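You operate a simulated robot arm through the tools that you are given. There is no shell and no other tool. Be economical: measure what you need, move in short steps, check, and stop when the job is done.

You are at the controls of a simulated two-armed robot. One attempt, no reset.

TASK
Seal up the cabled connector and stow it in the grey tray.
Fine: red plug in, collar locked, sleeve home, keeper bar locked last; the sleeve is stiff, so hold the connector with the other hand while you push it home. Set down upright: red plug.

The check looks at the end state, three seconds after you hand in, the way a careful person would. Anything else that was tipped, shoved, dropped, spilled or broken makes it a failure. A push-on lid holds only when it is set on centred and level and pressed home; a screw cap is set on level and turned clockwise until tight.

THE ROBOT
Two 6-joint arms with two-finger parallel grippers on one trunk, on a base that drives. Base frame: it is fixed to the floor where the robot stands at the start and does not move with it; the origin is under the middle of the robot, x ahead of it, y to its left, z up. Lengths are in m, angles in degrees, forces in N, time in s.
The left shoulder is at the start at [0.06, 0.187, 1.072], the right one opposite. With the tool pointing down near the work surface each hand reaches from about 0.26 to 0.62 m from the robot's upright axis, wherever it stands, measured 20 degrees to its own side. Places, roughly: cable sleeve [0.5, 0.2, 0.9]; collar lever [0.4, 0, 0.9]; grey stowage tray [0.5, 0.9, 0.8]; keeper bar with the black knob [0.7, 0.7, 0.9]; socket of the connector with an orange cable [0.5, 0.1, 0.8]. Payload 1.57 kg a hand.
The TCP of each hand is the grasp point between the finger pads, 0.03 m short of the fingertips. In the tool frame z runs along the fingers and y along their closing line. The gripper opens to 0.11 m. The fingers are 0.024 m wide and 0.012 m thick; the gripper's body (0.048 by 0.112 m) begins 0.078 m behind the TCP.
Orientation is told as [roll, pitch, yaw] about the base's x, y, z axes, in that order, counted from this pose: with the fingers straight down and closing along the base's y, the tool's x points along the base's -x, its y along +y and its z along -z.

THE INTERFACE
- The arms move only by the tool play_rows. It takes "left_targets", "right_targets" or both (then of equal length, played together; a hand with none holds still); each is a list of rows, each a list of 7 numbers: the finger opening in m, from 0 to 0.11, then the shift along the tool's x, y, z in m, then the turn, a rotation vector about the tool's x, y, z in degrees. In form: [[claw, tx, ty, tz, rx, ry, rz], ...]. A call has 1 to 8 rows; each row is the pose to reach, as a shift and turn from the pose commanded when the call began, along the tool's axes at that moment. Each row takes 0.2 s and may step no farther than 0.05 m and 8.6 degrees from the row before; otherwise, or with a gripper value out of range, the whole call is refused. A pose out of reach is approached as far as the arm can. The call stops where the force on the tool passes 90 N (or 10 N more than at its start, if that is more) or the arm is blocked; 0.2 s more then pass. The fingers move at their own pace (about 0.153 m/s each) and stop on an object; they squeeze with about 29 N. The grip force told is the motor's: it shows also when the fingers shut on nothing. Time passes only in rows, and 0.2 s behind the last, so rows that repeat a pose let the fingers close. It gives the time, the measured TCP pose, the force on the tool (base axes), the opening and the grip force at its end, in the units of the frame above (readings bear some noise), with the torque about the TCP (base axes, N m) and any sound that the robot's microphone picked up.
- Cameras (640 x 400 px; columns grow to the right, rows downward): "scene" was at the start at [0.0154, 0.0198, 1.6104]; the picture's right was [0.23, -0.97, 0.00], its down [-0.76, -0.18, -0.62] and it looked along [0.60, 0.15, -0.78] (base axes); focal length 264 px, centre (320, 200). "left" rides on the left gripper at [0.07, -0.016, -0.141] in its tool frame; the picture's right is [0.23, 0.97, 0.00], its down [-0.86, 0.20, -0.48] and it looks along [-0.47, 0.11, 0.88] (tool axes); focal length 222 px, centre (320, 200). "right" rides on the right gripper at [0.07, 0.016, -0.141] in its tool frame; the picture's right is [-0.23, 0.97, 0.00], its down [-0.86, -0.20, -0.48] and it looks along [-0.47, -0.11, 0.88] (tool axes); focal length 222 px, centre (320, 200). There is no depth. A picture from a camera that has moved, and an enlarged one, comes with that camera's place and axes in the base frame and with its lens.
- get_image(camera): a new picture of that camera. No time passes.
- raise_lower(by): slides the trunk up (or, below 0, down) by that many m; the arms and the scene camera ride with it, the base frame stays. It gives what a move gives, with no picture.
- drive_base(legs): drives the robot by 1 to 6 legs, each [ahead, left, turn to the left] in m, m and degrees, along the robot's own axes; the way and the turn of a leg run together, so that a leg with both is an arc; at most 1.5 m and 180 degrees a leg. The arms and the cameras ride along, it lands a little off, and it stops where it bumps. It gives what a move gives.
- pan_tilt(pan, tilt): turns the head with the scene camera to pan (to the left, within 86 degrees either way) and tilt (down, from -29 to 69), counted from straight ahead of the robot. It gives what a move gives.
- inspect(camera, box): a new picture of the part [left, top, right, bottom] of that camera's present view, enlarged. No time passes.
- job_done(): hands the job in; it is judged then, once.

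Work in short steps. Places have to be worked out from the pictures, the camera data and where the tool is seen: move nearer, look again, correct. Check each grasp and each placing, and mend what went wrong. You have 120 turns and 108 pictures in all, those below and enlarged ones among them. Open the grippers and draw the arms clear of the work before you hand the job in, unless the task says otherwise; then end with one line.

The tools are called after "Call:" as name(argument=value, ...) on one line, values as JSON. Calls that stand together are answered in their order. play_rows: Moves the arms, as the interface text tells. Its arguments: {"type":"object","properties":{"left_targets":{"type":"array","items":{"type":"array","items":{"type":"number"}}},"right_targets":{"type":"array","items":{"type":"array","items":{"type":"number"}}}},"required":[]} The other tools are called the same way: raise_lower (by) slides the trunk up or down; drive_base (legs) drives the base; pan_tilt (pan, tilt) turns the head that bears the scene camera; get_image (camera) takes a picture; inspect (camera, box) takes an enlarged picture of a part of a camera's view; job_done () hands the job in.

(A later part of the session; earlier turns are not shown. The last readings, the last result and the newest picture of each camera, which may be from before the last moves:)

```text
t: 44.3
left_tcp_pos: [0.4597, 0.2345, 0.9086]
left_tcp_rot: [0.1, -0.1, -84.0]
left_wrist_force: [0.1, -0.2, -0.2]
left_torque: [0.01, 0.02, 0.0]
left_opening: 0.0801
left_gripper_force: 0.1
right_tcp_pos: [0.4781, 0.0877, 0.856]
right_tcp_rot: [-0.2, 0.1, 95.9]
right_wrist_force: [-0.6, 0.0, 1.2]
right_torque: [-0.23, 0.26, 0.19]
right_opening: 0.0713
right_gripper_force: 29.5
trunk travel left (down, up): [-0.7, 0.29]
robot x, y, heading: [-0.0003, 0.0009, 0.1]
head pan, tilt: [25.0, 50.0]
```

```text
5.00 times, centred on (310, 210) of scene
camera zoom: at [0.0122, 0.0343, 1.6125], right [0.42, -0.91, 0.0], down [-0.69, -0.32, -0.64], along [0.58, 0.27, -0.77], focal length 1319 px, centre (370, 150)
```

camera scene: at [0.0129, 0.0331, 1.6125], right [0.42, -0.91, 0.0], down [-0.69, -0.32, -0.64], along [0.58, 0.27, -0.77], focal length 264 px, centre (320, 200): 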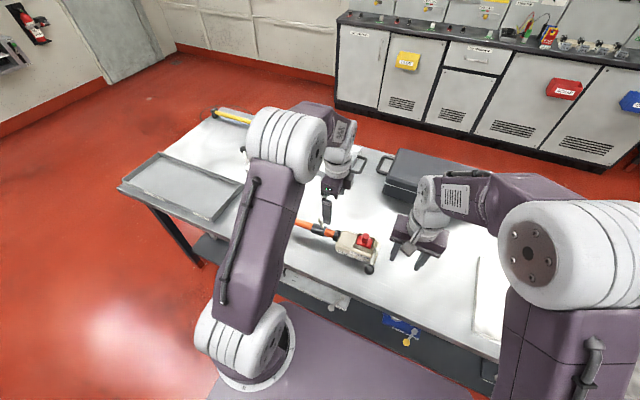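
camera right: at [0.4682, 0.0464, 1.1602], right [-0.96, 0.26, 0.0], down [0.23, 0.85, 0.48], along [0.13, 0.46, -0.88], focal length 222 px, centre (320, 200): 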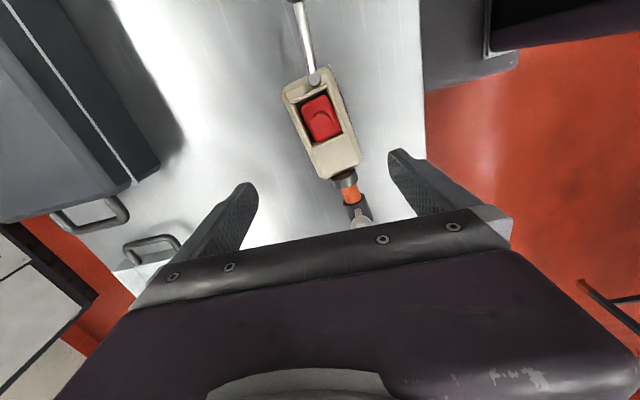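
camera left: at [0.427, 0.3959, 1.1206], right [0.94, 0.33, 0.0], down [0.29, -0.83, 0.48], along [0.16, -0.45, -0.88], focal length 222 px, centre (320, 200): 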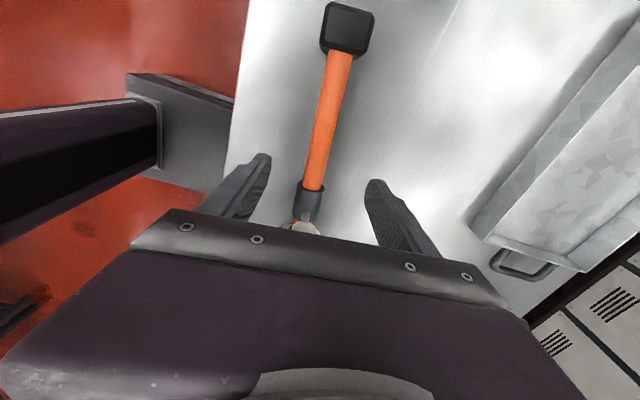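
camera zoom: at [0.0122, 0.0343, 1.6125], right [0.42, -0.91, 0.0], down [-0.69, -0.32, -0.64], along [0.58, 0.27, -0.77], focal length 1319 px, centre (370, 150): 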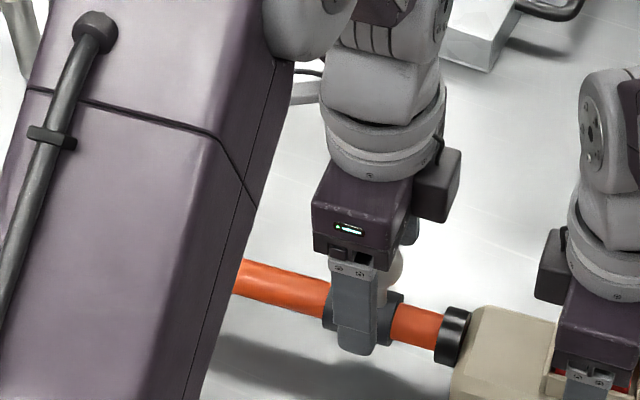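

Ball centre ≈(0.462, 0.237) – nicely between the fingers. Close on it.

Call:
play_rows(left_targets=[[0.05, 0.002, 0.002, 0.005, 0, 0, 0], [0.03, 0.002, 0.002, 0.005, 0, 0, 0], [0.015, 0.002, 0.002, 0.005, 0, 0, 0], [0.01, 0.002, 0.002, 0.005, 0, 0, 0]])

Call:
play_rows(left_targets=[[0.01, -0.005, 0, 0, 0, 0, 0], [0.01, -0.01, 0, 0, 0, 0, 0], [0.01, -0.015, 0, 0, 0, 0, 0]])

Call:
inspect(camera="left", box=[230, 80, 410, 260])

```text
t: 45.3
left_tcp_pos: [0.4617, 0.2383, 0.9028]
left_tcp_rot: [-0.1, 0.0, -84.1]
left_wrist_force: [-0.8, -0.7, -0.3]
left_torque: [0.01, 0.03, -0.03]
left_opening: 0.0312
left_gripper_force: 29.5
right_tcp_pos: [0.4781, 0.0882, 0.8566]
right_tcp_rot: [-0.2, -0.1, 95.9]
right_wrist_force: [-0.9, -1.2, 0.2]
right_torque: [-0.19, 0.28, 0.05]
right_opening: 0.0721
right_gripper_force: 28.4
trunk travel left (down, up): [-0.7, 0.29]
robot x, y, heading: [0.0006, -0.0025, 0.0]
head pan, tilt: [25.0, 50.0]
```

```text
t: 46.1
left_tcp_pos: [0.4636, 0.2219, 0.904]
left_tcp_rot: [0.0, 0.1, -84.1]
left_wrist_force: [-1.4, 4.1, 0.7]
left_torque: [0.39, 0.04, 0.01]
left_opening: 0.0311
left_gripper_force: 28.9
right_tcp_pos: [0.4786, 0.0891, 0.8562]
right_tcp_rot: [-0.1, 0.0, 95.9]
right_wrist_force: [1.2, -5.0, 0.8]
right_torque: [-0.86, 0.19, 0.0]
right_opening: 0.0718
right_gripper_force: 28.9
trunk travel left (down, up): [-0.7, 0.29]
robot x, y, heading: [-0.0011, -0.0008, -0.2]
head pan, tilt: [25.0, 50.0]
```

```text
2.22 times, centred on (320, 170) of left
camera zoom: at [0.4404, 0.2898, 1.0449], right [0.95, 0.33, 0.0], down [0.29, -0.83, 0.48], along [0.16, -0.45, -0.88], focal length 494 px, centre (320, 267)
```

zoom: 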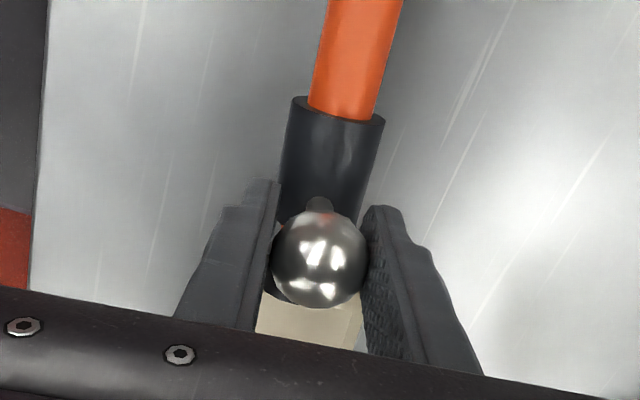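

The sleeve slides with the ball (4 N). Keep pushing along the cable.

Call:
play_rows(left_targets=[[0.01, -0.005, 0, 0, 0, 0, 0], [0.01, -0.01, 0, 0, 0, 0, 0], [0.01, -0.015, 0, 0, 0, 0, 0], [0.01, -0.02, 0, 0, 0, 0, 0]])

Call:
inspect(camera="scene", box=[270, 170, 390, 270])

```text
t: 47.1
left_tcp_pos: [0.4642, 0.2009, 0.903]
left_tcp_rot: [0.0, 0.1, -84.0]
left_wrist_force: [-0.4, 3.9, -0.1]
left_torque: [0.25, -0.04, -0.03]
left_opening: 0.0309
left_gripper_force: 29.1
right_tcp_pos: [0.478, 0.0866, 0.8578]
right_tcp_rot: [-0.3, 0.1, 95.8]
right_wrist_force: [1.3, -7.0, 0.9]
right_torque: [-0.96, 0.18, 0.11]
right_opening: 0.0719
right_gripper_force: 28.3
trunk travel left (down, up): [-0.7, 0.29]
robot x, y, heading: [-0.0004, -0.0033, -0.2]
head pan, tilt: [25.0, 50.0]
```

```text
4.00 times, centred on (330, 220) of scene
camera zoom: at [0.0122, 0.0343, 1.6125], right [0.42, -0.91, 0.0], down [-0.69, -0.32, -0.64], along [0.58, 0.27, -0.77], focal length 1055 px, centre (280, 120)
```

zoom: 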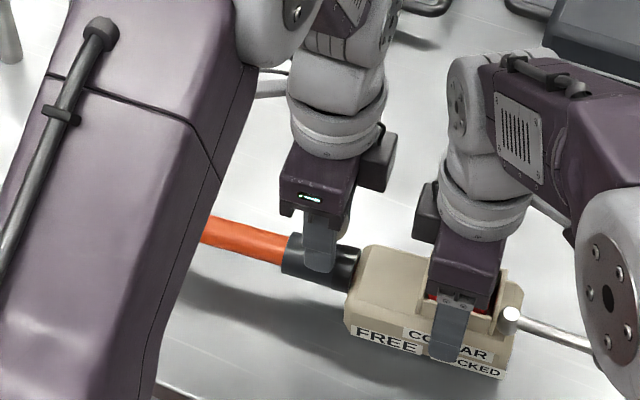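

Sleeve is now reaching the ring. Push further in small steps and watch the force.

Call:
play_rows(left_targets=[[0.0, -0.003, 0, 0, 0, 0, 0], [0.0, -0.006, 0, 0, 0, 0, 0], [0.0, -0.009, 0, 0, 0, 0, 0]])

Call:
inspect(camera="left", box=[230, 80, 410, 260])

```text
t: 47.9
left_tcp_pos: [0.4674, 0.1932, 0.9045]
left_tcp_rot: [0.0, -0.1, -84.0]
left_wrist_force: [-2.4, 3.2, 4.7]
left_torque: [-0.06, 0.0, -0.05]
left_opening: 0.0313
left_gripper_force: 29.0
right_tcp_pos: [0.4776, 0.0885, 0.8566]
right_tcp_rot: [-0.2, 0.0, 95.8]
right_wrist_force: [4.5, -5.5, 0.0]
right_torque: [-0.92, 0.31, 0.02]
right_opening: 0.0717
right_gripper_force: 29.3
trunk travel left (down, up): [-0.7, 0.29]
robot x, y, heading: [-0.002, -0.0009, 0.2]
head pan, tilt: [25.0, 50.0]
```

```text
2.22 times, centred on (320, 170) of left
camera zoom: at [0.4437, 0.2605, 1.045], right [0.94, 0.33, 0.0], down [0.29, -0.83, 0.48], along [0.16, -0.45, -0.88], focal length 494 px, centre (320, 267)
```

zoom: 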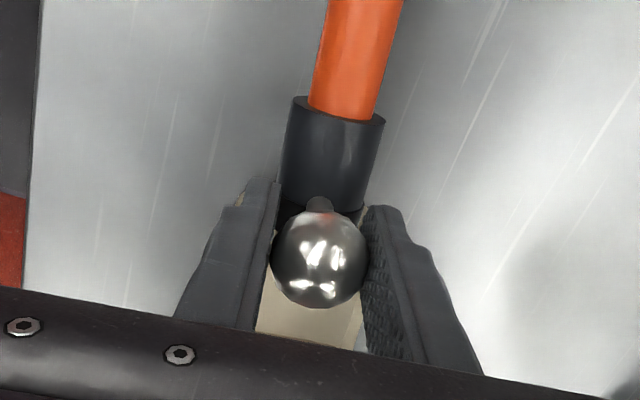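

Call:
play_rows(left_targets=[[0.0, -0.003, 0, 0, 0, 0, 0], [0.0, -0.006, 0, 0, 0, 0, 0], [0.0, -0.009, 0, 0, 0, 0, 0]])

Call:
inspect(camera="scene", box=[270, 170, 390, 270])

```text
t: 48.7
left_tcp_pos: [0.4671, 0.184, 0.9036]
left_tcp_rot: [0.0, 0.0, -84.1]
left_wrist_force: [-3.1, 21.1, -1.0]
left_torque: [0.02, 0.0, 0.02]
left_opening: 0.0315
left_gripper_force: 28.4
right_tcp_pos: [0.4779, 0.0896, 0.8566]
right_tcp_rot: [-0.3, 0.2, 95.9]
right_wrist_force: [3.5, -19.0, 4.7]
right_torque: [-0.12, 0.27, 0.02]
right_opening: 0.072
right_gripper_force: 29.0
trunk travel left (down, up): [-0.7, 0.29]
robot x, y, heading: [0.003, -0.0023, 0.1]
head pan, tilt: [25.0, 50.0]
```

```text
4.00 times, centred on (330, 220) of scene
camera zoom: at [0.0118, 0.0351, 1.6125], right [0.42, -0.91, 0.0], down [-0.69, -0.32, -0.64], along [0.58, 0.27, -0.77], focal length 1055 px, centre (280, 120)
```

zoom: 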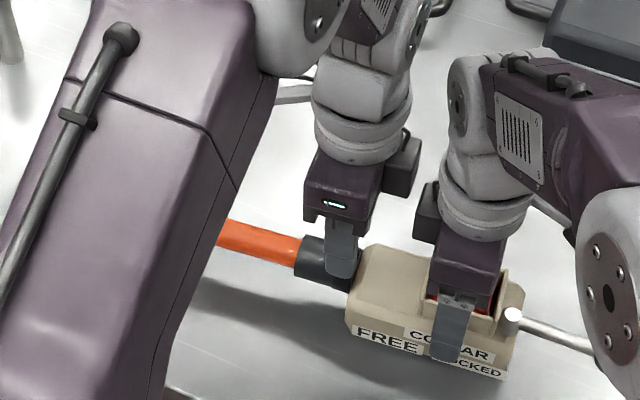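

Force rose to 21 N – the stiff stage. Push a bit more.

Call:
play_rows(left_targets=[[0.0, -0.003, 0, 0, 0, 0, 0], [0.0, -0.006, 0, 0, 0, 0, 0], [0.0, -0.009, 0, 0, 0, 0, 0]])

Call:
inspect(camera="left", box=[230, 80, 410, 260])

```text
t: 49.5
left_tcp_pos: [0.4686, 0.1722, 0.9017]
left_tcp_rot: [0.0, -0.1, -84.1]
left_wrist_force: [2.4, -3.6, -0.7]
left_torque: [0.28, 0.17, 0.09]
left_opening: 0.0165
left_gripper_force: 21.4
right_tcp_pos: [0.4772, 0.0908, 0.8567]
right_tcp_rot: [-0.4, -0.2, 96.0]
right_wrist_force: [-1.3, 5.1, -0.4]
right_torque: [-0.83, -0.07, 0.17]
right_opening: 0.0715
right_gripper_force: 29.1
trunk travel left (down, up): [-0.7, 0.29]
robot x, y, heading: [-0.0001, 0.0015, 0.0]
head pan, tilt: [25.0, 50.0]
```

```text
2.22 times, centred on (320, 170) of left
camera zoom: at [0.4458, 0.241, 1.0445], right [0.95, 0.33, 0.0], down [0.29, -0.83, 0.48], along [0.16, -0.45, -0.88], focal length 494 px, centre (320, 267)
```

zoom: 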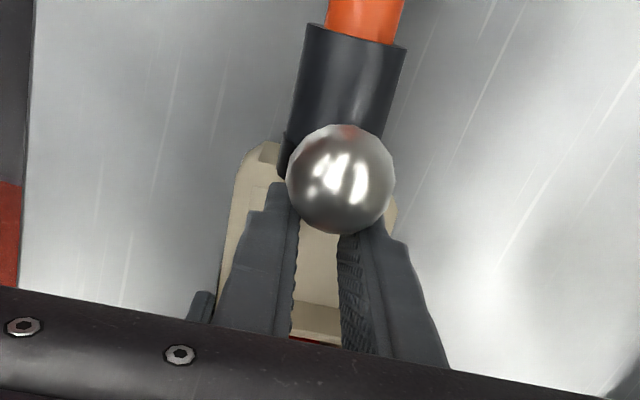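

The fingers slipped off the ball (ball now near y 0.199). I'll put closed fingers behind it (+y side) and push positively.

Call:
play_rows(left_targets=[[0.05, 0, 0, 0, 0, 0, 0], [0.05, 0, 0, -0.03, 0, 0, 0], [0.05, 0, 0, -0.06, 0, 0, 0], [0.02, 0.03, 0.001, -0.06, 0, 0, 0], [0.0, 0.063, 0.002, -0.06, 0, 0, 0], [0.0, 0.063, 0.002, -0.03, 0, 0, 0], [0.0, 0.063, 0.002, 0.003, 0, 0, 0]])

Call:
inspect(camera="left", box=[230, 80, 410, 260])

Call:
inspect(camera="scene", box=[270, 170, 390, 270])

```text
t: 51.1
left_tcp_pos: [0.4634, 0.237, 0.9003]
left_tcp_rot: [0.0, 0.0, -84.1]
left_wrist_force: [-0.2, 0.2, -0.2]
left_torque: [0.01, 0.03, 0.0]
left_opening: 0.0
left_gripper_force: 20.8
right_tcp_pos: [0.4762, 0.0885, 0.8566]
right_tcp_rot: [-0.3, 0.0, 95.9]
right_wrist_force: [-0.4, -0.2, -0.4]
right_torque: [-0.56, 0.15, 0.02]
right_opening: 0.0717
right_gripper_force: 29.0
trunk travel left (down, up): [-0.7, 0.29]
robot x, y, heading: [0.0005, 0.0008, -0.1]
head pan, tilt: [25.0, 50.0]
```

```text
2.22 times, centred on (320, 170) of left
camera zoom: at [0.4406, 0.3059, 1.0414], right [0.94, 0.33, 0.0], down [0.29, -0.83, 0.48], along [0.16, -0.45, -0.88], focal length 494 px, centre (320, 267)
```

zoom: 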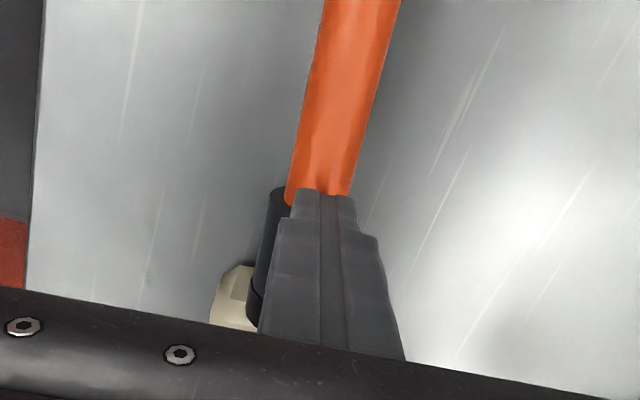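

```text
4.00 times, centred on (330, 220) of scene
camera zoom: at [0.0124, 0.0348, 1.6125], right [0.42, -0.91, 0.0], down [-0.69, -0.32, -0.64], along [0.58, 0.27, -0.77], focal length 1055 px, centre (280, 120)
```

zoom: 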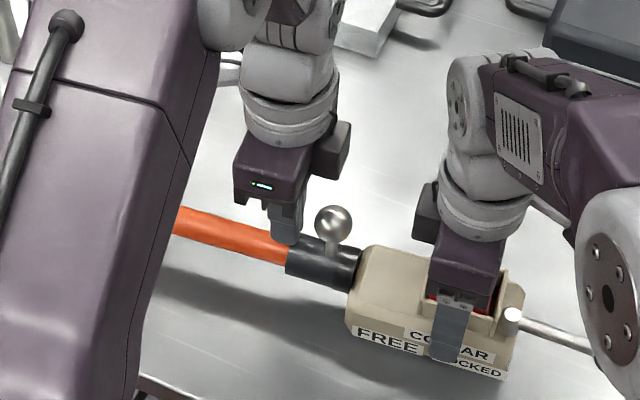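

Ball at (0.467, 0.1985), sleeve just short of the connector. Push from behind with closed fingers.

Call:
play_rows(left_targets=[[0.0, -0.005, 0.002, 0, 0, 0, 0], [0.0, -0.009, 0.002, 0, 0, 0, 0], [0.0, -0.013, 0.002, 0, 0, 0, 0], [0.0, -0.016, 0.002, 0, 0, 0, 0], [0.0, -0.019, 0.002, 0, 0, 0, 0]])

Call:
inspect(camera="scene", box=[270, 170, 390, 270])

```text
t: 52.3
left_tcp_pos: [0.4682, 0.2186, 0.9008]
left_tcp_rot: [0.1, -0.1, -84.0]
left_wrist_force: [1.7, 4.2, -2.3]
left_torque: [0.02, 0.0, -0.02]
left_opening: 0.0002
left_gripper_force: 21.9
right_tcp_pos: [0.478, 0.0873, 0.8563]
right_tcp_rot: [-0.2, -0.1, 95.9]
right_wrist_force: [-0.8, -5.1, -0.7]
right_torque: [-0.52, 0.03, 0.2]
right_opening: 0.0716
right_gripper_force: 28.6
trunk travel left (down, up): [-0.7, 0.29]
robot x, y, heading: [0.0036, 0.0005, -0.1]
head pan, tilt: [25.0, 50.0]
```

```text
4.00 times, centred on (330, 220) of scene
camera zoom: at [0.0124, 0.0347, 1.6125], right [0.42, -0.91, 0.0], down [-0.69, -0.32, -0.64], along [0.58, 0.27, -0.77], focal length 1055 px, centre (280, 120)
```

zoom: 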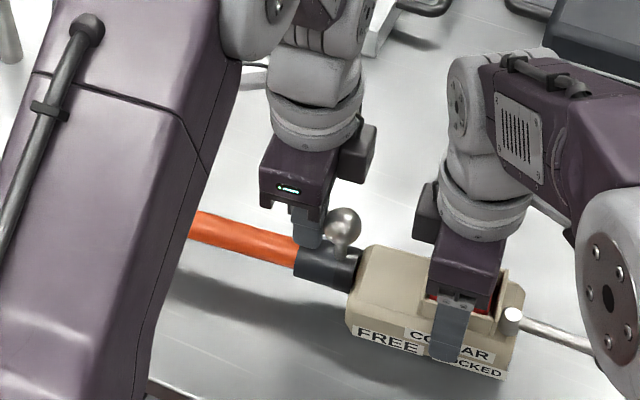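

Contact made and it's moving. Continue.

Call:
play_rows(left_targets=[[0.0, -0.003, 0, 0, 0, 0, 0], [0.0, -0.006, 0, 0, 0, 0, 0], [0.0, -0.009, 0, 0, 0, 0, 0], [0.0, -0.012, 0, 0, 0, 0, 0]])

Call:
inspect(camera="scene", box=[270, 170, 390, 270])

```text
t: 53.3
left_tcp_pos: [0.4685, 0.2077, 0.9009]
left_tcp_rot: [0.0, 0.1, -83.9]
left_wrist_force: [-3.0, 25.9, 5.7]
left_torque: [-0.23, -0.02, -0.07]
left_opening: 0.0002
left_gripper_force: 21.4
right_tcp_pos: [0.4768, 0.0877, 0.857]
right_tcp_rot: [-0.3, 0.2, 95.9]
right_wrist_force: [3.1, -20.7, 0.3]
right_torque: [-0.34, 0.41, -0.2]
right_opening: 0.0721
right_gripper_force: 29.3
trunk travel left (down, up): [-0.7, 0.29]
robot x, y, heading: [-0.0007, -0.0024, -0.2]
head pan, tilt: [25.0, 50.0]
```

```text
4.00 times, centred on (330, 220) of scene
camera zoom: at [0.0113, 0.0358, 1.6125], right [0.42, -0.91, 0.0], down [-0.69, -0.32, -0.64], along [0.58, 0.27, -0.77], focal length 1055 px, centre (280, 120)
```

zoom: 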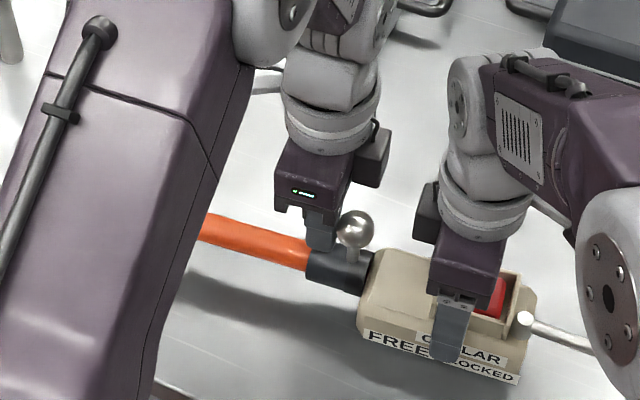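

The connector slipped ~10 mm in the right hand's grip, so friction isn't enough. I'll use the right hand as a positive stop at the connector's -y end face (fingers straddling the lever rod), and push the stem low with tilted left fingers. First release the right, back the left off, and look.

Call:
play_rows(left_targets=[[0.0, 0.01, 0, 0, 0, 0, 0], [0.0, 0.02, 0, -0.01, 0, 0, 0], [0.0, 0.03, 0, -0.03, 0, -7.5, 0], [0.0, 0.04, 0, -0.045, 0, -15, 0], [0.0, 0.045, 0, -0.05, 0, -22.5, 0], [0.0, 0.05, 0, -0.05, 0, -30, 0]], right_targets=[[0.1, 0, 0, 0, 0, 0, 0], [0.11, 0, 0, 0, 0, 0, 0], [0.11, 0, 0, -0.04, 0, 0, 0], [0.11, 0, 0, -0.08, 0, 0, 0], [0.08, 0.04, 0, -0.1, 0, 0, 0], [0.06, 0.08, 0, -0.1, 0, 0, 0]])

Call:
get_image(camera="right")

Call:
inspect(camera="scene", box=[290, 180, 430, 290])

```text
t: 54.7
left_tcp_pos: [0.4639, 0.2561, 0.9507]
left_tcp_rot: [0.0, -30.1, -83.9]
left_wrist_force: [0.2, -0.6, 0.3]
left_torque: [-0.03, -0.03, -0.02]
left_opening: 0.0
left_gripper_force: 20.9
right_tcp_pos: [0.4858, 0.008, 0.9563]
right_tcp_rot: [-0.2, 0.0, 95.9]
right_wrist_force: [-0.1, -0.3, 0.6]
right_torque: [0.0, 0.0, 0.01]
right_opening: 0.0601
right_gripper_force: 0.1
trunk travel left (down, up): [-0.7, 0.29]
robot x, y, heading: [0.0001, -0.0021, 0.4]
head pan, tilt: [25.0, 50.0]
```

```text
31 pictures are left
camera right: at [0.476, -0.061, 1.0971], right [-0.99, 0.13, 0.0], down [0.11, 0.87, 0.48], along [0.06, 0.48, -0.88], focal length 222 px, centre (320, 200)
```

right: 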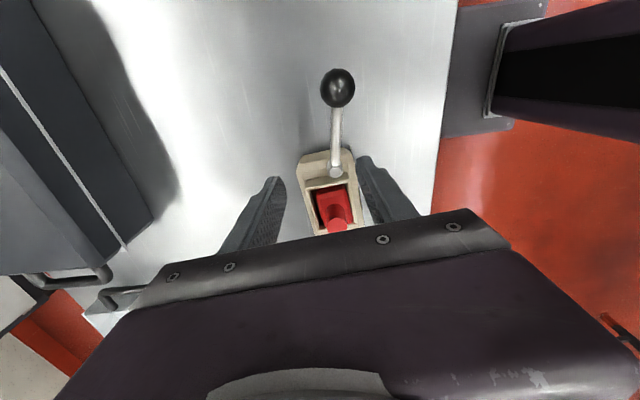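

```text
3.64 times, centred on (360, 235) of scene
camera zoom: at [0.0123, 0.0347, 1.6125], right [0.42, -0.91, 0.0], down [-0.69, -0.32, -0.64], along [0.58, 0.27, -0.77], focal length 960 px, centre (174, 73)
```

zoom: 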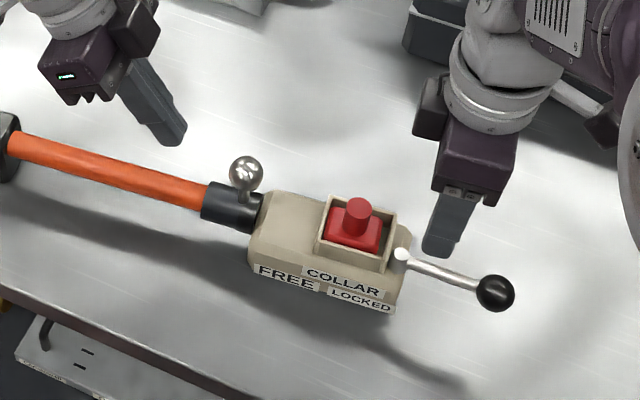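

Sleeve ball is at (0.470, 0.178), connector end face at y≈0.013, lever still at its stop. I lower the right fingers as a stop (straddling the lever rod) and the tilted left fingers behind the knob's stem.

Call:
play_rows(right_targets=[[0.028, 0.008, 0.007, 0, 0, 0, 2], [0.028, 0.014, 0.0119, 0, 0, 0, 2.5], [0.028, 0.014, 0.0119, 0.04, 0, 0, 2.5], [0.028, 0.014, 0.0119, 0.08, 0, 0, 2.5], [0.028, 0.014, 0.0119, 0.11, 0, 0, 2.5]], left_targets=[[0, 0.001, 0, 0.015, 0, 0, 0], [0, 0.002, 0, 0.03, 0, 0, 0], [0, 0.003, 0, 0.045, 0, 0, 0], [0, 0.004, 0, 0.06, 0, 0, 0], [0, 0.0047, 0.0005, 0.0766, 0, 0, 0]])

Call:
inspect(camera="scene", box=[290, 180, 430, 290])

```text
t: 55.9
left_tcp_pos: [0.4671, 0.2245, 0.8896]
left_tcp_rot: [1.3, -30.0, -84.3]
left_wrist_force: [5.0, 16.3, 67.5]
left_torque: [0.27, 0.0, 0.46]
left_opening: 0.0
left_gripper_force: 21.5
right_tcp_pos: [0.469, -0.0065, 0.85]
right_tcp_rot: [-0.7, 0.0, 93.4]
right_wrist_force: [-0.6, 0.5, 0.7]
right_torque: [-0.02, -0.01, -0.01]
right_opening: 0.028
right_gripper_force: 0.0
trunk travel left (down, up): [-0.7, 0.29]
robot x, y, heading: [0.0018, 0.0015, -0.4]
head pan, tilt: [25.0, 50.0]
```

```text
3.64 times, centred on (360, 235) of scene
camera zoom: at [0.0016, 0.0346, 1.6139], right [0.42, -0.91, 0.0], down [-0.69, -0.32, -0.65], along [0.59, 0.27, -0.76], focal length 960 px, centre (174, 73)
```

zoom: 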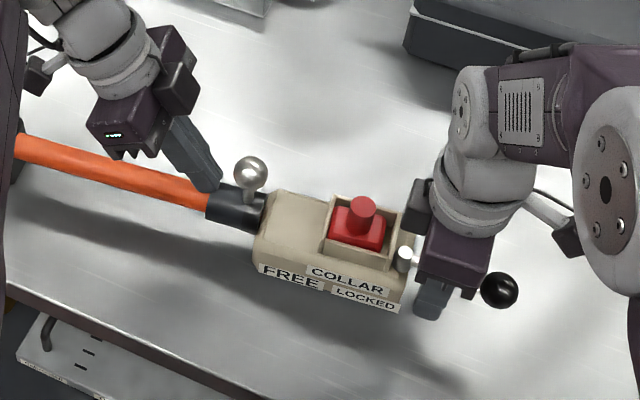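

Left tip presses down on the sleeve top; raise it ~14 mm. Right: nudge +x 5 mm and advance to touch the end face.

Call:
play_rows(left_targets=[[0, -0.0035, 0, -0.006, 0, 0, 0], [0, -0.007, 0, -0.012, 0, 0, 0], [0, -0.007, 0, -0.012, 0, 0, 0]], right_targets=[[0.028, 0, -0.005, 0, 0, 0, 0], [0.028, -0.003, -0.005, 0, 0, 0, 0], [0.028, -0.006, -0.005, 0, 0, 0, 0]])

```text
t: 56.7
left_tcp_pos: [0.4669, 0.2219, 0.8937]
left_tcp_rot: [-0.2, -30.0, -84.0]
left_wrist_force: [-0.7, 0.0, -0.4]
left_torque: [0.05, -0.02, 0.02]
left_opening: 0.0
left_gripper_force: 21.8
right_tcp_pos: [0.4807, -0.0011, 0.8455]
right_tcp_rot: [-0.3, 0.0, 93.3]
right_wrist_force: [0.5, 0.1, 0.0]
right_torque: [0.01, -0.02, 0.02]
right_opening: 0.0281
right_gripper_force: 0.0
trunk travel left (down, up): [-0.7, 0.29]
robot x, y, heading: [0.0037, -0.0, 0.0]
head pan, tilt: [25.0, 50.0]
```

Call:
play_rows(right_targets=[[0.028, -0.002, 0.004, 0, 0, 0, 0], [0.028, -0.004, 0.004, 0, 0, 0, 0], [0.028, -0.004, 0.004, 0, 0, 0, 0], [0.028, -0.004, 0.004, 0, 0, 0, 0]], left_targets=[[0, -0.0043, 0, 0.0025, 0, 0, 0], [0, -0.0086, 0, 0.005, 0, 0, 0], [0, -0.0129, 0, 0.0075, 0, 0, 0], [0, -0.015, 0, 0.0087, 0, 0, 0]])

Call:
inspect(camera="scene", box=[290, 180, 430, 290])

```text
t: 57.7
left_tcp_pos: [0.4704, 0.205, 0.8956]
left_tcp_rot: [0.0, -30.0, -83.9]
left_wrist_force: [-0.1, -0.2, -0.4]
left_torque: [-0.01, -0.02, 0.02]
left_opening: 0.0
left_gripper_force: 22.2
right_tcp_pos: [0.4757, 0.0037, 0.8459]
right_tcp_rot: [-0.3, 0.0, 93.5]
right_wrist_force: [0.6, -1.4, 0.9]
right_torque: [0.01, -0.01, 0.04]
right_opening: 0.0282
right_gripper_force: 0.0
trunk travel left (down, up): [-0.7, 0.29]
robot x, y, heading: [0.0028, 0.0014, -0.0]
head pan, tilt: [25.0, 50.0]
```

```text
3.64 times, centred on (360, 235) of scene
camera zoom: at [0.0119, 0.0341, 1.6125], right [0.42, -0.91, 0.0], down [-0.69, -0.32, -0.64], along [0.58, 0.27, -0.77], focal length 960 px, centre (174, 73)
```

zoom: 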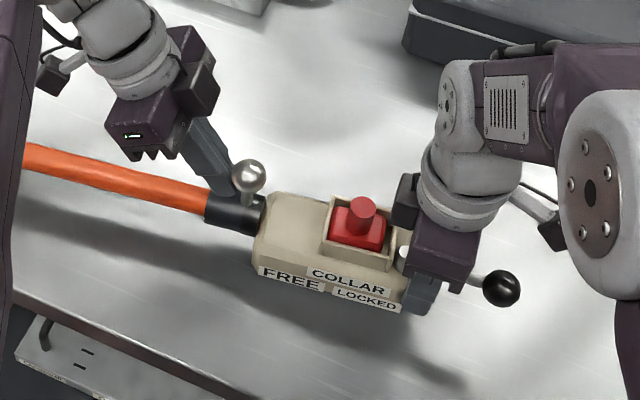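

Both hands are in place (right in light contact). Push the sleeve.

Call:
play_rows(left_targets=[[0, -0.0026, 0, 0.0015, 0, 0, 0], [0, -0.0052, 0, 0.003, 0, 0, 0], [0, -0.0078, 0, 0.0045, 0, 0, 0], [0, -0.0104, 0, 0.006, 0, 0, 0], [0, -0.013, 0, 0.0075, 0, 0, 0]])

Call:
inspect(camera="scene", box=[290, 180, 430, 290])

```text
t: 58.9
left_tcp_pos: [0.4745, 0.1965, 0.8952]
left_tcp_rot: [0.8, -29.4, -83.9]
left_wrist_force: [7.6, 64.8, 7.7]
left_torque: [1.15, -0.14, -0.01]
left_opening: 0.0003
left_gripper_force: 21.3
right_tcp_pos: [0.4761, 0.0013, 0.8462]
right_tcp_rot: [0.0, 0.6, 93.6]
right_wrist_force: [-0.5, -58.9, 8.5]
right_torque: [0.28, 0.11, 1.18]
right_opening: 0.032
right_gripper_force: 2.1
trunk travel left (down, up): [-0.7, 0.29]
robot x, y, heading: [0.0036, -0.0018, -0.0]
head pan, tilt: [25.0, 50.0]
```

```text
3.64 times, centred on (360, 235) of scene
camera zoom: at [0.0111, 0.036, 1.6126], right [0.42, -0.91, 0.0], down [-0.69, -0.32, -0.64], along [0.58, 0.27, -0.77], focal length 960 px, centre (174, 73)
```

zoom: 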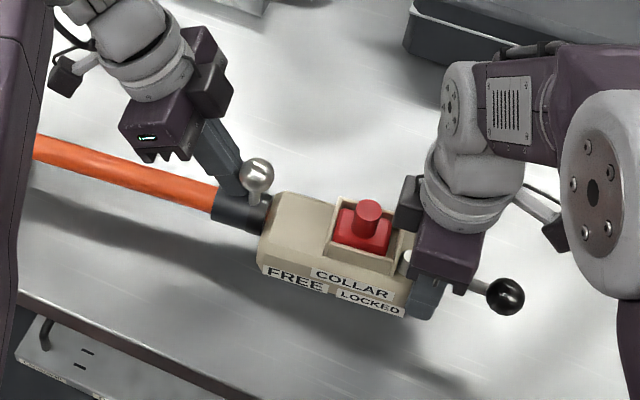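

Call:
inspect(camera="scene", box=[330, 205, 365, 240])

```text
11.43 times, centred on (348, 222) of scene
camera zoom: at [0.0111, 0.036, 1.6126], right [0.42, -0.91, 0.0], down [-0.69, -0.32, -0.64], along [0.58, 0.27, -0.77], focal length 3015 px, centre (6, -57)
```

zoom: 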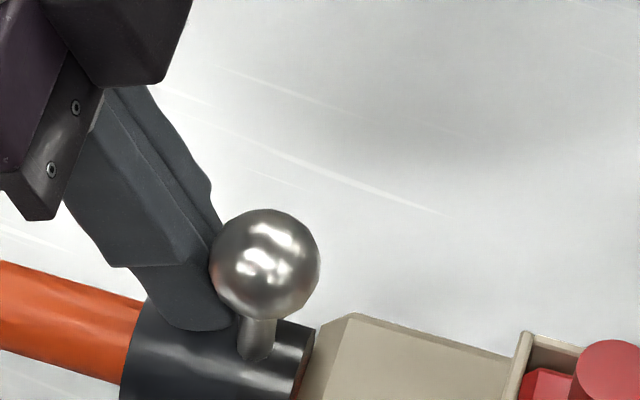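

Sleeve now covers the ring and appears to abut the body. One more small push to confirm it's at the stop.

Call:
play_rows(left_targets=[[0, -0.0017, 0, 0.001, 0, 0, 0], [0, -0.0034, 0, 0.002, 0, 0, 0], [0, -0.0034, 0, 0.002, 0, 0, 0]])

Call:
inspect(camera="scene", box=[330, 205, 365, 240])

```text
t: 59.7
left_tcp_pos: [0.4747, 0.1948, 0.8951]
left_tcp_rot: [1.1, -29.3, -83.9]
left_wrist_force: [7.6, 77.3, 13.4]
left_torque: [1.28, -0.08, -0.13]
left_opening: 0.0
left_gripper_force: 21.7
right_tcp_pos: [0.474, -0.0007, 0.8471]
right_tcp_rot: [0.0, 0.5, 93.6]
right_wrist_force: [-3.8, -68.8, 2.7]
right_torque: [0.26, -0.44, 1.46]
right_opening: 0.0345
right_gripper_force: 4.1
trunk travel left (down, up): [-0.7, 0.29]
robot x, y, heading: [-0.003, -0.002, 0.1]
head pan, tilt: [25.0, 50.0]
```

```text
11.43 times, centred on (348, 222) of scene
camera zoom: at [0.0103, 0.0361, 1.6125], right [0.42, -0.91, 0.0], down [-0.69, -0.32, -0.64], along [0.58, 0.27, -0.77], focal length 3015 px, centre (6, -57)
```

zoom: 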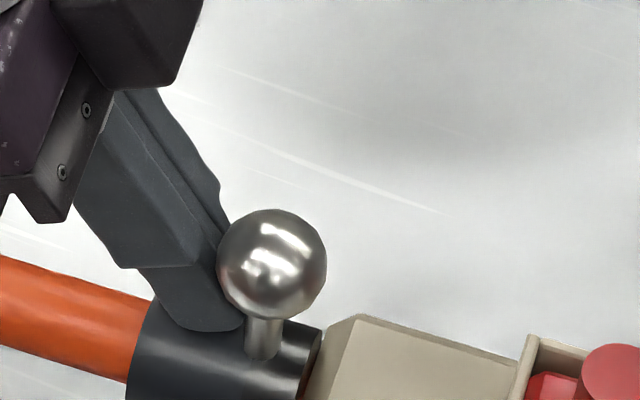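

Sleeve is home (no further movement at 77 N). Now withdraw both hands: right will rise and come over the body; left backs off and rises, levelling.

Call:
play_rows(left_targets=[[0, 0.02, 0, -0.012, 0, 0, 0], [0, 0.04, 0, -0.05, 0, 6, 0], [0.03, 0.05, 0, -0.09, 0, 12, 0], [0.06, 0.09, 0, -0.1, 0, 18, 0], [0.08, 0.13, 0, -0.1, 0, 24, 0], [0.08, 0.17, 0, -0.1, 0, 30, 0]], right_targets=[[0.032, 0.008, 0, 0, 0, 0, 0], [0.032, 0.008, 0, -0.045, 0, 0, 0], [0.032, 0.008, 0, -0.09, 0, 0, 0], [0.05, 0.005, 0, -0.135, 0, 0, 0], [0.08, -0.03, -0.003, -0.135, 0, 0, 0], [0.11, -0.06, -0.006, -0.135, 0, 0, 0]])

Call:
play_rows(right_targets=[[0.11, -0.04, 0, 0, 0, 0, 0], [0.11, -0.073, 0, 0, 0, 0, 0], [0.11, -0.073, 0, 0.0, 0, 0, 0]])

Call:
inspect(camera="scene", box=[220, 150, 430, 290])

Call:
get_image(camera="left")

```text
t: 61.1
left_tcp_pos: [0.4516, 0.3843, 0.898]
left_tcp_rot: [0.0, -0.1, -84.1]
left_wrist_force: [-0.2, -0.4, -0.7]
left_torque: [0.0, 0.01, 0.01]
left_opening: 0.0798
left_gripper_force: 0.0
right_tcp_pos: [0.4771, 0.0665, 0.9802]
right_tcp_rot: [-0.4, 0.0, 93.4]
right_wrist_force: [-0.9, 0.5, 0.2]
right_torque: [0.01, 0.04, -0.01]
right_opening: 0.1099
right_gripper_force: 0.1
trunk travel left (down, up): [-0.7, 0.29]
robot x, y, heading: [0.0014, 0.0004, -0.2]
head pan, tilt: [25.0, 50.0]
```

```text
t: 61.9
left_tcp_pos: [0.4511, 0.382, 0.8982]
left_tcp_rot: [0.0, 0.2, -84.0]
left_wrist_force: [0.0, 0.1, 0.1]
left_torque: [0.04, 0.02, -0.02]
left_opening: 0.0803
left_gripper_force: 0.0
right_tcp_pos: [0.4722, 0.1359, 0.9809]
right_tcp_rot: [-0.2, 0.0, 93.3]
right_wrist_force: [-0.4, 0.1, -0.8]
right_torque: [0.0, -0.02, 0.0]
right_opening: 0.1097
right_gripper_force: 0.1
trunk travel left (down, up): [-0.7, 0.29]
robot x, y, heading: [-0.0013, 0.0004, 0.2]
head pan, tilt: [25.0, 50.0]
```

```text
2.86 times, centred on (325, 220) of scene
camera zoom: at [0.0116, 0.0331, 1.6125], right [0.42, -0.91, 0.0], down [-0.69, -0.32, -0.64], along [0.58, 0.27, -0.77], focal length 754 px, centre (306, 143)
```

zoom: 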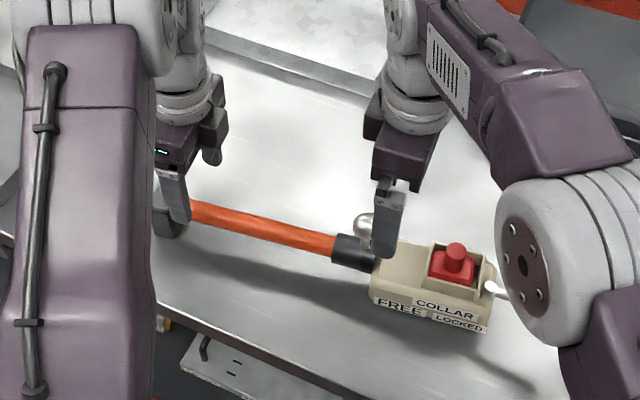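

```text
23 pictures are left
camera left: at [0.4283, 0.4504, 1.0401], right [0.94, 0.33, 0.0], down [0.29, -0.83, 0.48], along [0.16, -0.45, -0.88], focal length 222 px, centre (320, 200)
```

left: 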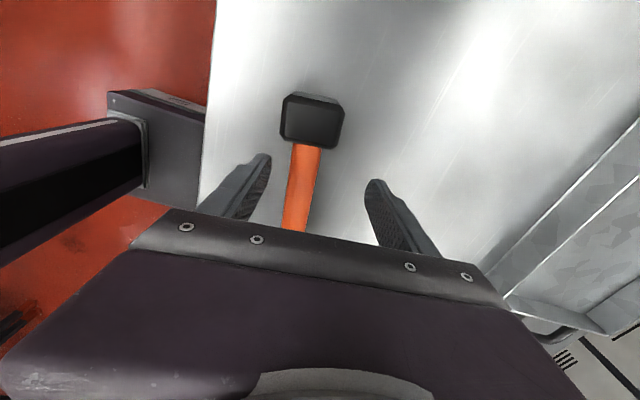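

Both hands are over their grip points. Right descends onto the body behind the socket, left onto the cable near its end block; close both.

Call:
play_rows(left_targets=[[0.08, -0.013, -0.004, 0, 0, 0, 0], [0.08, -0.0264, -0.0078, 0.015, 0, 0, 0], [0.08, -0.0264, -0.0078, 0.03, 0, 0, 0], [0.08, -0.0264, -0.0078, 0.052, 0, 0, 0]], right_targets=[[0.11, 0.002, 0, 0.035, 0, 0, 0], [0.11, 0.002, 0, 0.07, 0, 0, 0], [0.11, 0.002, 0, 0.1, 0, 0, 0], [0.11, 0.002, 0, 0.127, 0, 0, 0]])

Call:
play_rows(left_targets=[[0.05, 0, 0, 0, 0, 0, 0], [0.02, 0, 0, 0, 0, 0, 0], [0.0, 0, 0, 0, 0, 0, 0], [0.0, 0, 0, 0, 0, 0, 0]], right_targets=[[0.07, 0, 0, 0, 0, 0, 0], [0.05, 0, 0, 0, 0, 0, 0], [0.04, 0, 0, 0, 0, 0, 0], [0.04, 0, 0, 0, 0, 0, 0]])

```text
t: 62.9
left_tcp_pos: [0.4456, 0.3553, 0.8455]
left_tcp_rot: [0.0, 0.1, -84.0]
left_wrist_force: [1.2, 0.4, -0.4]
left_torque: [-0.02, 0.01, 0.0]
left_opening: 0.0801
left_gripper_force: 0.0
right_tcp_pos: [0.4734, 0.1351, 0.8531]
right_tcp_rot: [-0.2, 0.1, 93.4]
right_wrist_force: [-0.2, 0.9, 0.2]
right_torque: [-0.02, 0.01, 0.03]
right_opening: 0.1099
right_gripper_force: 0.1
trunk travel left (down, up): [-0.7, 0.29]
robot x, y, heading: [-0.0007, -0.0011, -0.1]
head pan, tilt: [25.0, 50.0]
```

```text
t: 63.9
left_tcp_pos: [0.4475, 0.3553, 0.8455]
left_tcp_rot: [0.0, 0.0, -84.0]
left_wrist_force: [4.2, 0.5, -0.7]
left_torque: [0.0, 0.02, 0.78]
left_opening: 0.0257
left_gripper_force: 28.9
right_tcp_pos: [0.4731, 0.1353, 0.8541]
right_tcp_rot: [-0.2, -0.1, 93.5]
right_wrist_force: [-3.6, -1.1, 2.7]
right_torque: [0.28, 0.29, 0.25]
right_opening: 0.073
right_gripper_force: 28.6
trunk travel left (down, up): [-0.7, 0.29]
robot x, y, heading: [0.0014, 0.0009, 0.1]
head pan, tilt: [25.0, 50.0]
```

Both gripped (25.7 mm cable, 73 mm body). Lift with the trunk by 0.14 m.

Call:
raise_lower(by=0.14)

Call:
get_image(camera="scene")

```text
t: 65.6
left_tcp_pos: [0.4475, 0.3558, 0.9851]
left_tcp_rot: [0.0, 0.0, -84.0]
left_wrist_force: [7.5, -1.8, -1.5]
left_torque: [0.08, 0.0, 0.69]
left_opening: 0.0256
left_gripper_force: 29.1
right_tcp_pos: [0.4743, 0.1354, 0.9928]
right_tcp_rot: [-0.2, 0.0, 93.4]
right_wrist_force: [-7.5, 1.6, -7.5]
right_torque: [0.14, 0.05, 0.96]
right_opening: 0.0728
right_gripper_force: 29.1
trunk travel left (down, up): [-0.84, 0.15]
robot x, y, heading: [0.0008, -0.0022, -0.0]
head pan, tilt: [25.0, 50.0]
```

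```text
22 pictures are left
camera scene: at [0.0133, 0.035, 1.7524], right [0.42, -0.91, 0.0], down [-0.7, -0.32, -0.64], along [0.58, 0.27, -0.77], focal length 264 px, centre (320, 200)
```

scene: 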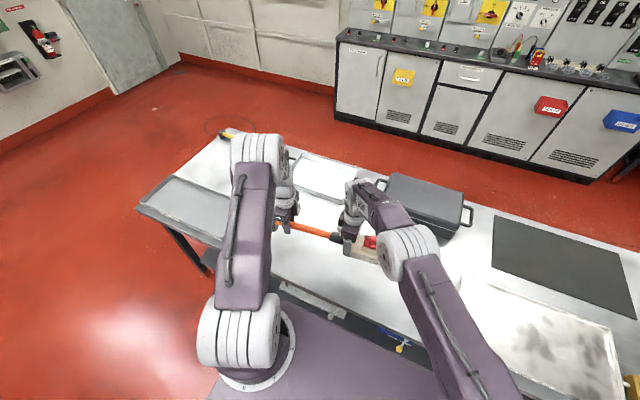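

Assembly lifted, about 9 N, level. Drive left 0.66 m to the tray.

Call:
drive_base(legs=[[0, 0.33, 0], [0, 0.33, 0]])

Call:
pan_tilt(pan=15, tilt=55)

Call:
get_image(camera="scene")

```text
t: 69.5
left_tcp_pos: [0.4453, 1.0154, 0.9861]
left_tcp_rot: [0.0, 0.1, -83.8]
left_wrist_force: [8.0, -1.0, -0.2]
left_torque: [-0.02, -0.04, 0.7]
left_opening: 0.0257
left_gripper_force: 28.7
right_tcp_pos: [0.4715, 0.7956, 0.9941]
right_tcp_rot: [-0.1, -0.1, 93.6]
right_wrist_force: [-8.0, 0.4, -7.4]
right_torque: [-0.02, 0.1, 1.14]
right_opening: 0.0735
right_gripper_force: 28.7
trunk travel left (down, up): [-0.84, 0.15]
robot x, y, heading: [-0.0008, 0.6557, 0.2]
head pan, tilt: [25.0, 50.0]
```

```text
t: 70.2
left_tcp_pos: [0.4454, 1.0181, 0.9855]
left_tcp_rot: [0.0, -0.1, -83.9]
left_wrist_force: [6.5, -0.1, -3.6]
left_torque: [0.12, -0.07, 0.8]
left_opening: 0.0253
left_gripper_force: 28.7
right_tcp_pos: [0.4728, 0.7968, 0.9942]
right_tcp_rot: [0.0, 0.1, 93.6]
right_wrist_force: [-6.7, -0.5, -4.9]
right_torque: [0.56, 0.11, 0.55]
right_opening: 0.073
right_gripper_force: 28.8
trunk travel left (down, up): [-0.84, 0.15]
robot x, y, heading: [-0.0009, 0.6594, 0.1]
head pan, tilt: [15.0, 55.0]
```

```text
21 pictures are left
camera scene: at [0.0122, 0.6813, 1.7459], right [0.26, -0.97, 0.0], down [-0.79, -0.21, -0.57], along [0.55, 0.15, -0.82], focal length 264 px, centre (320, 200)
```

scene: 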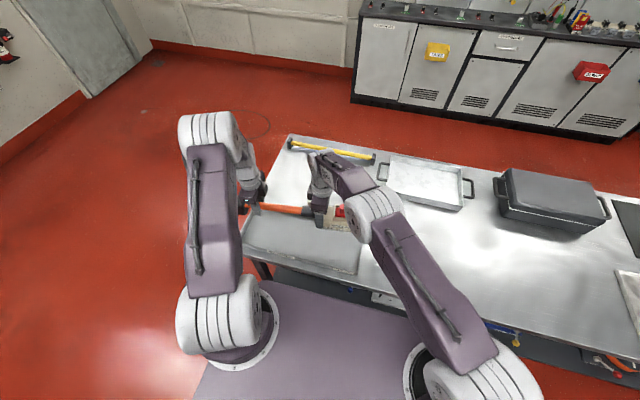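

Call:
inspect(camera="scene", box=[230, 130, 390, 280])

Call:
get_image(camera="right")

```text
2.67 times, centred on (310, 205) of scene
camera zoom: at [0.0122, 0.6813, 1.7459], right [0.26, -0.97, 0.0], down [-0.79, -0.21, -0.57], along [0.55, 0.15, -0.82], focal length 704 px, centre (347, 187)
```

zoom: 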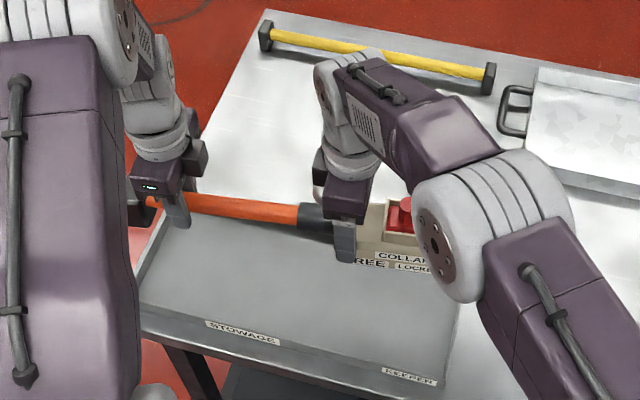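

```text
19 pictures are left
camera right: at [0.46, 0.7273, 1.1344], right [-0.99, 0.16, 0.0], down [0.14, 0.87, 0.48], along [0.08, 0.47, -0.88], focal length 222 px, centre (320, 200)
```

right: 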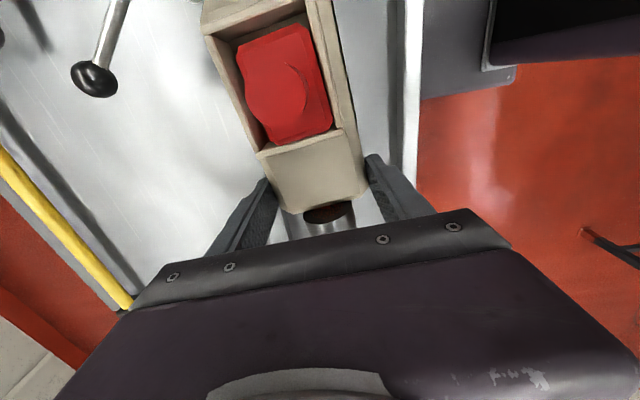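

The tray's near rim is labelled STOWAGE and KEEPER. I check the fit of the cable's end block against the tray's +y end with the left camera.

Call:
get_image(camera="left")

```text
18 pictures are left
camera left: at [0.4221, 1.0857, 1.1271], right [0.94, 0.33, 0.0], down [0.29, -0.83, 0.48], along [0.16, -0.45, -0.88], focal length 222 px, centre (320, 200)
```

left: 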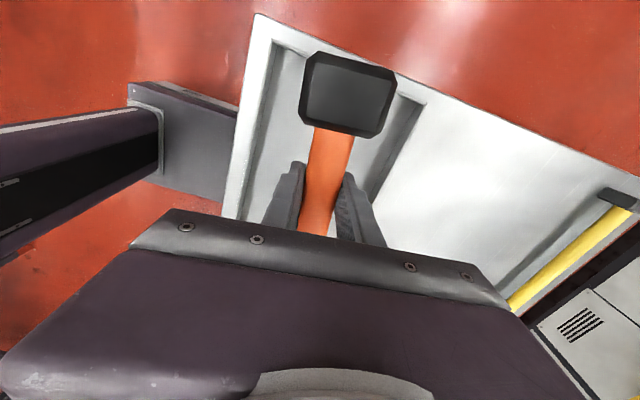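

Call:
inspect(camera="scene", box=[320, 210, 400, 280])

```text
5.71 times, centred on (360, 245) of scene
camera zoom: at [0.0122, 0.6813, 1.7459], right [0.26, -0.97, 0.0], down [-0.79, -0.21, -0.57], along [0.55, 0.15, -0.82], focal length 1508 px, centre (91, -57)
```

zoom: 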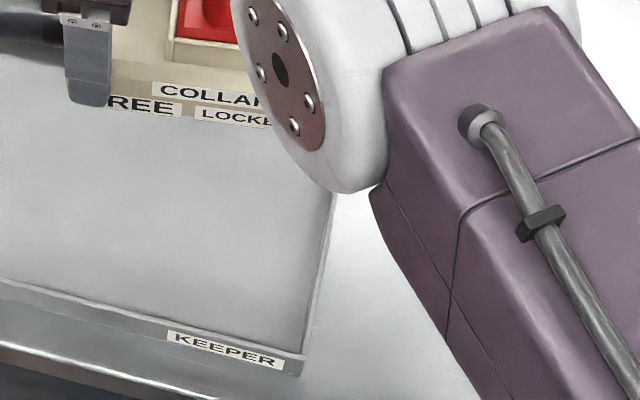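

Tray inner extent: y 0.645–1.10, x 0.365–0.55, rim z≈0.82. Assembly spans about y 0.672–1.099, so shift both hands by (-10, -13) mm, then lower.

Call:
play_rows(left_targets=[[0, -0.006, -0.0056, 0, 0, 0, 0], [0, -0.0119, -0.0113, 0, 0, 0, 0], [0, -0.0119, -0.0113, 0, 0, 0, 0]], right_targets=[[0.04, 0.0062, 0.0054, 0, 0, 0, 0], [0.04, 0.0124, 0.0108, 0, 0, 0, 0], [0.04, 0.0124, 0.0108, 0, 0, 0, 0]])

Call:
raise_lower(by=-0.11)

Call:
inspect(camera="scene", box=[230, 130, 390, 280])

Call:
get_image(camera="left")

```text
t: 71.0
left_tcp_pos: [0.4364, 1.0039, 0.9839]
left_tcp_rot: [0.0, 0.0, -83.8]
left_wrist_force: [7.9, -2.8, 0.1]
left_torque: [0.04, 0.06, 0.65]
left_opening: 0.0257
left_gripper_force: 29.1
right_tcp_pos: [0.4613, 0.783, 0.9948]
right_tcp_rot: [-0.1, 0.1, 93.7]
right_wrist_force: [-8.6, 3.8, -7.7]
right_torque: [0.03, -0.01, 1.06]
right_opening: 0.0729
right_gripper_force: 28.8
trunk travel left (down, up): [-0.84, 0.15]
robot x, y, heading: [-0.001, 0.6575, 0.2]
head pan, tilt: [15.0, 55.0]
```

```text
t: 72.5
left_tcp_pos: [0.4349, 1.0038, 0.8751]
left_tcp_rot: [0.0, 0.1, -83.9]
left_wrist_force: [8.4, -5.7, 3.3]
left_torque: [-0.32, -0.02, 0.75]
left_opening: 0.0257
left_gripper_force: 29.1
right_tcp_pos: [0.4626, 0.7836, 0.8836]
right_tcp_rot: [-0.3, 0.0, 93.7]
right_wrist_force: [-9.8, 5.3, -10.8]
right_torque: [-0.25, 0.04, 1.12]
right_opening: 0.073
right_gripper_force: 29.0
trunk travel left (down, up): [-0.73, 0.26]
robot x, y, heading: [0.0022, 0.6611, -0.0]
head pan, tilt: [15.0, 55.0]
```

```text
2.67 times, centred on (310, 205) of scene
camera zoom: at [0.0118, 0.6803, 1.636], right [0.26, -0.97, 0.0], down [-0.79, -0.21, -0.57], along [0.55, 0.15, -0.82], focal length 704 px, centre (347, 187)
```

zoom: 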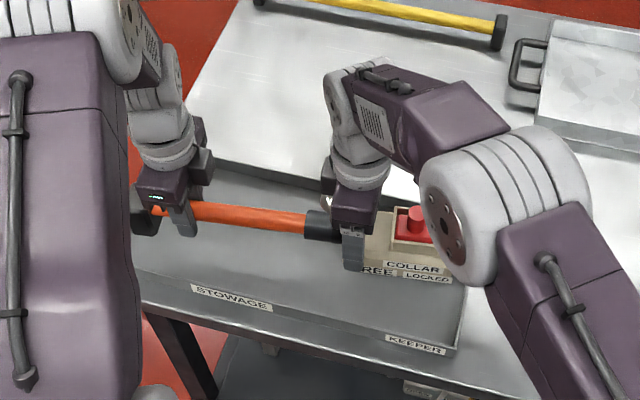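

```text
15 pictures are left
camera left: at [0.4119, 1.0722, 1.0174], right [0.94, 0.33, 0.0], down [0.29, -0.83, 0.48], along [0.16, -0.45, -0.88], focal length 222 px, centre (320, 200)
```

left: 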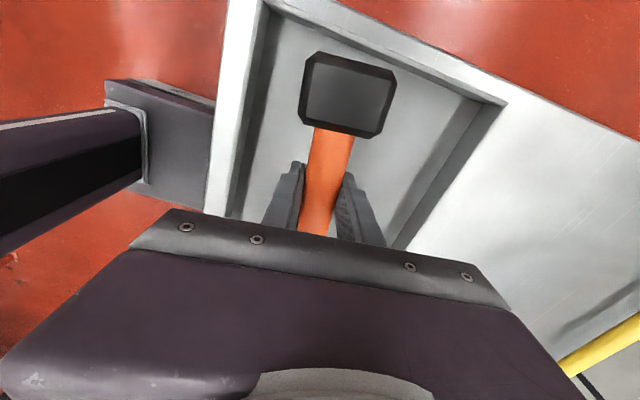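

Block is inside the +y end. Lower another 24 mm.

Call:
raise_lower(by=-0.024)

```text
t: 73.2
left_tcp_pos: [0.4351, 1.0036, 0.8529]
left_tcp_rot: [0.0, 0.0, -83.9]
left_wrist_force: [9.3, -5.4, 2.1]
left_torque: [-0.24, -0.05, 0.67]
left_opening: 0.0253
left_gripper_force: 29.0
right_tcp_pos: [0.4621, 0.7829, 0.8607]
right_tcp_rot: [-0.2, 0.0, 93.6]
right_wrist_force: [-8.9, 5.8, -10.2]
right_torque: [-0.28, 0.02, 1.1]
right_opening: 0.0733
right_gripper_force: 28.7
trunk travel left (down, up): [-0.706, 0.284]
robot x, y, heading: [-0.001, 0.6565, 0.0]
head pan, tilt: [15.0, 55.0]
```

Call:
raise_lower(by=-0.004)

```text
t: 73.7
left_tcp_pos: [0.4347, 1.0028, 0.8483]
left_tcp_rot: [0.1, 0.1, -83.7]
left_wrist_force: [10.0, -1.5, 5.8]
left_torque: [-0.16, 0.03, 0.76]
left_opening: 0.0256
left_gripper_force: 29.2
right_tcp_pos: [0.4612, 0.7826, 0.8581]
right_tcp_rot: [-0.2, -0.1, 93.6]
right_wrist_force: [-7.9, 2.1, 3.9]
right_torque: [-0.24, 0.56, 1.2]
right_opening: 0.0733
right_gripper_force: 29.1
trunk travel left (down, up): [-0.702, 0.288]
robot x, y, heading: [-0.0014, 0.6628, 0.3]
head pan, tilt: [15.0, 55.0]
```

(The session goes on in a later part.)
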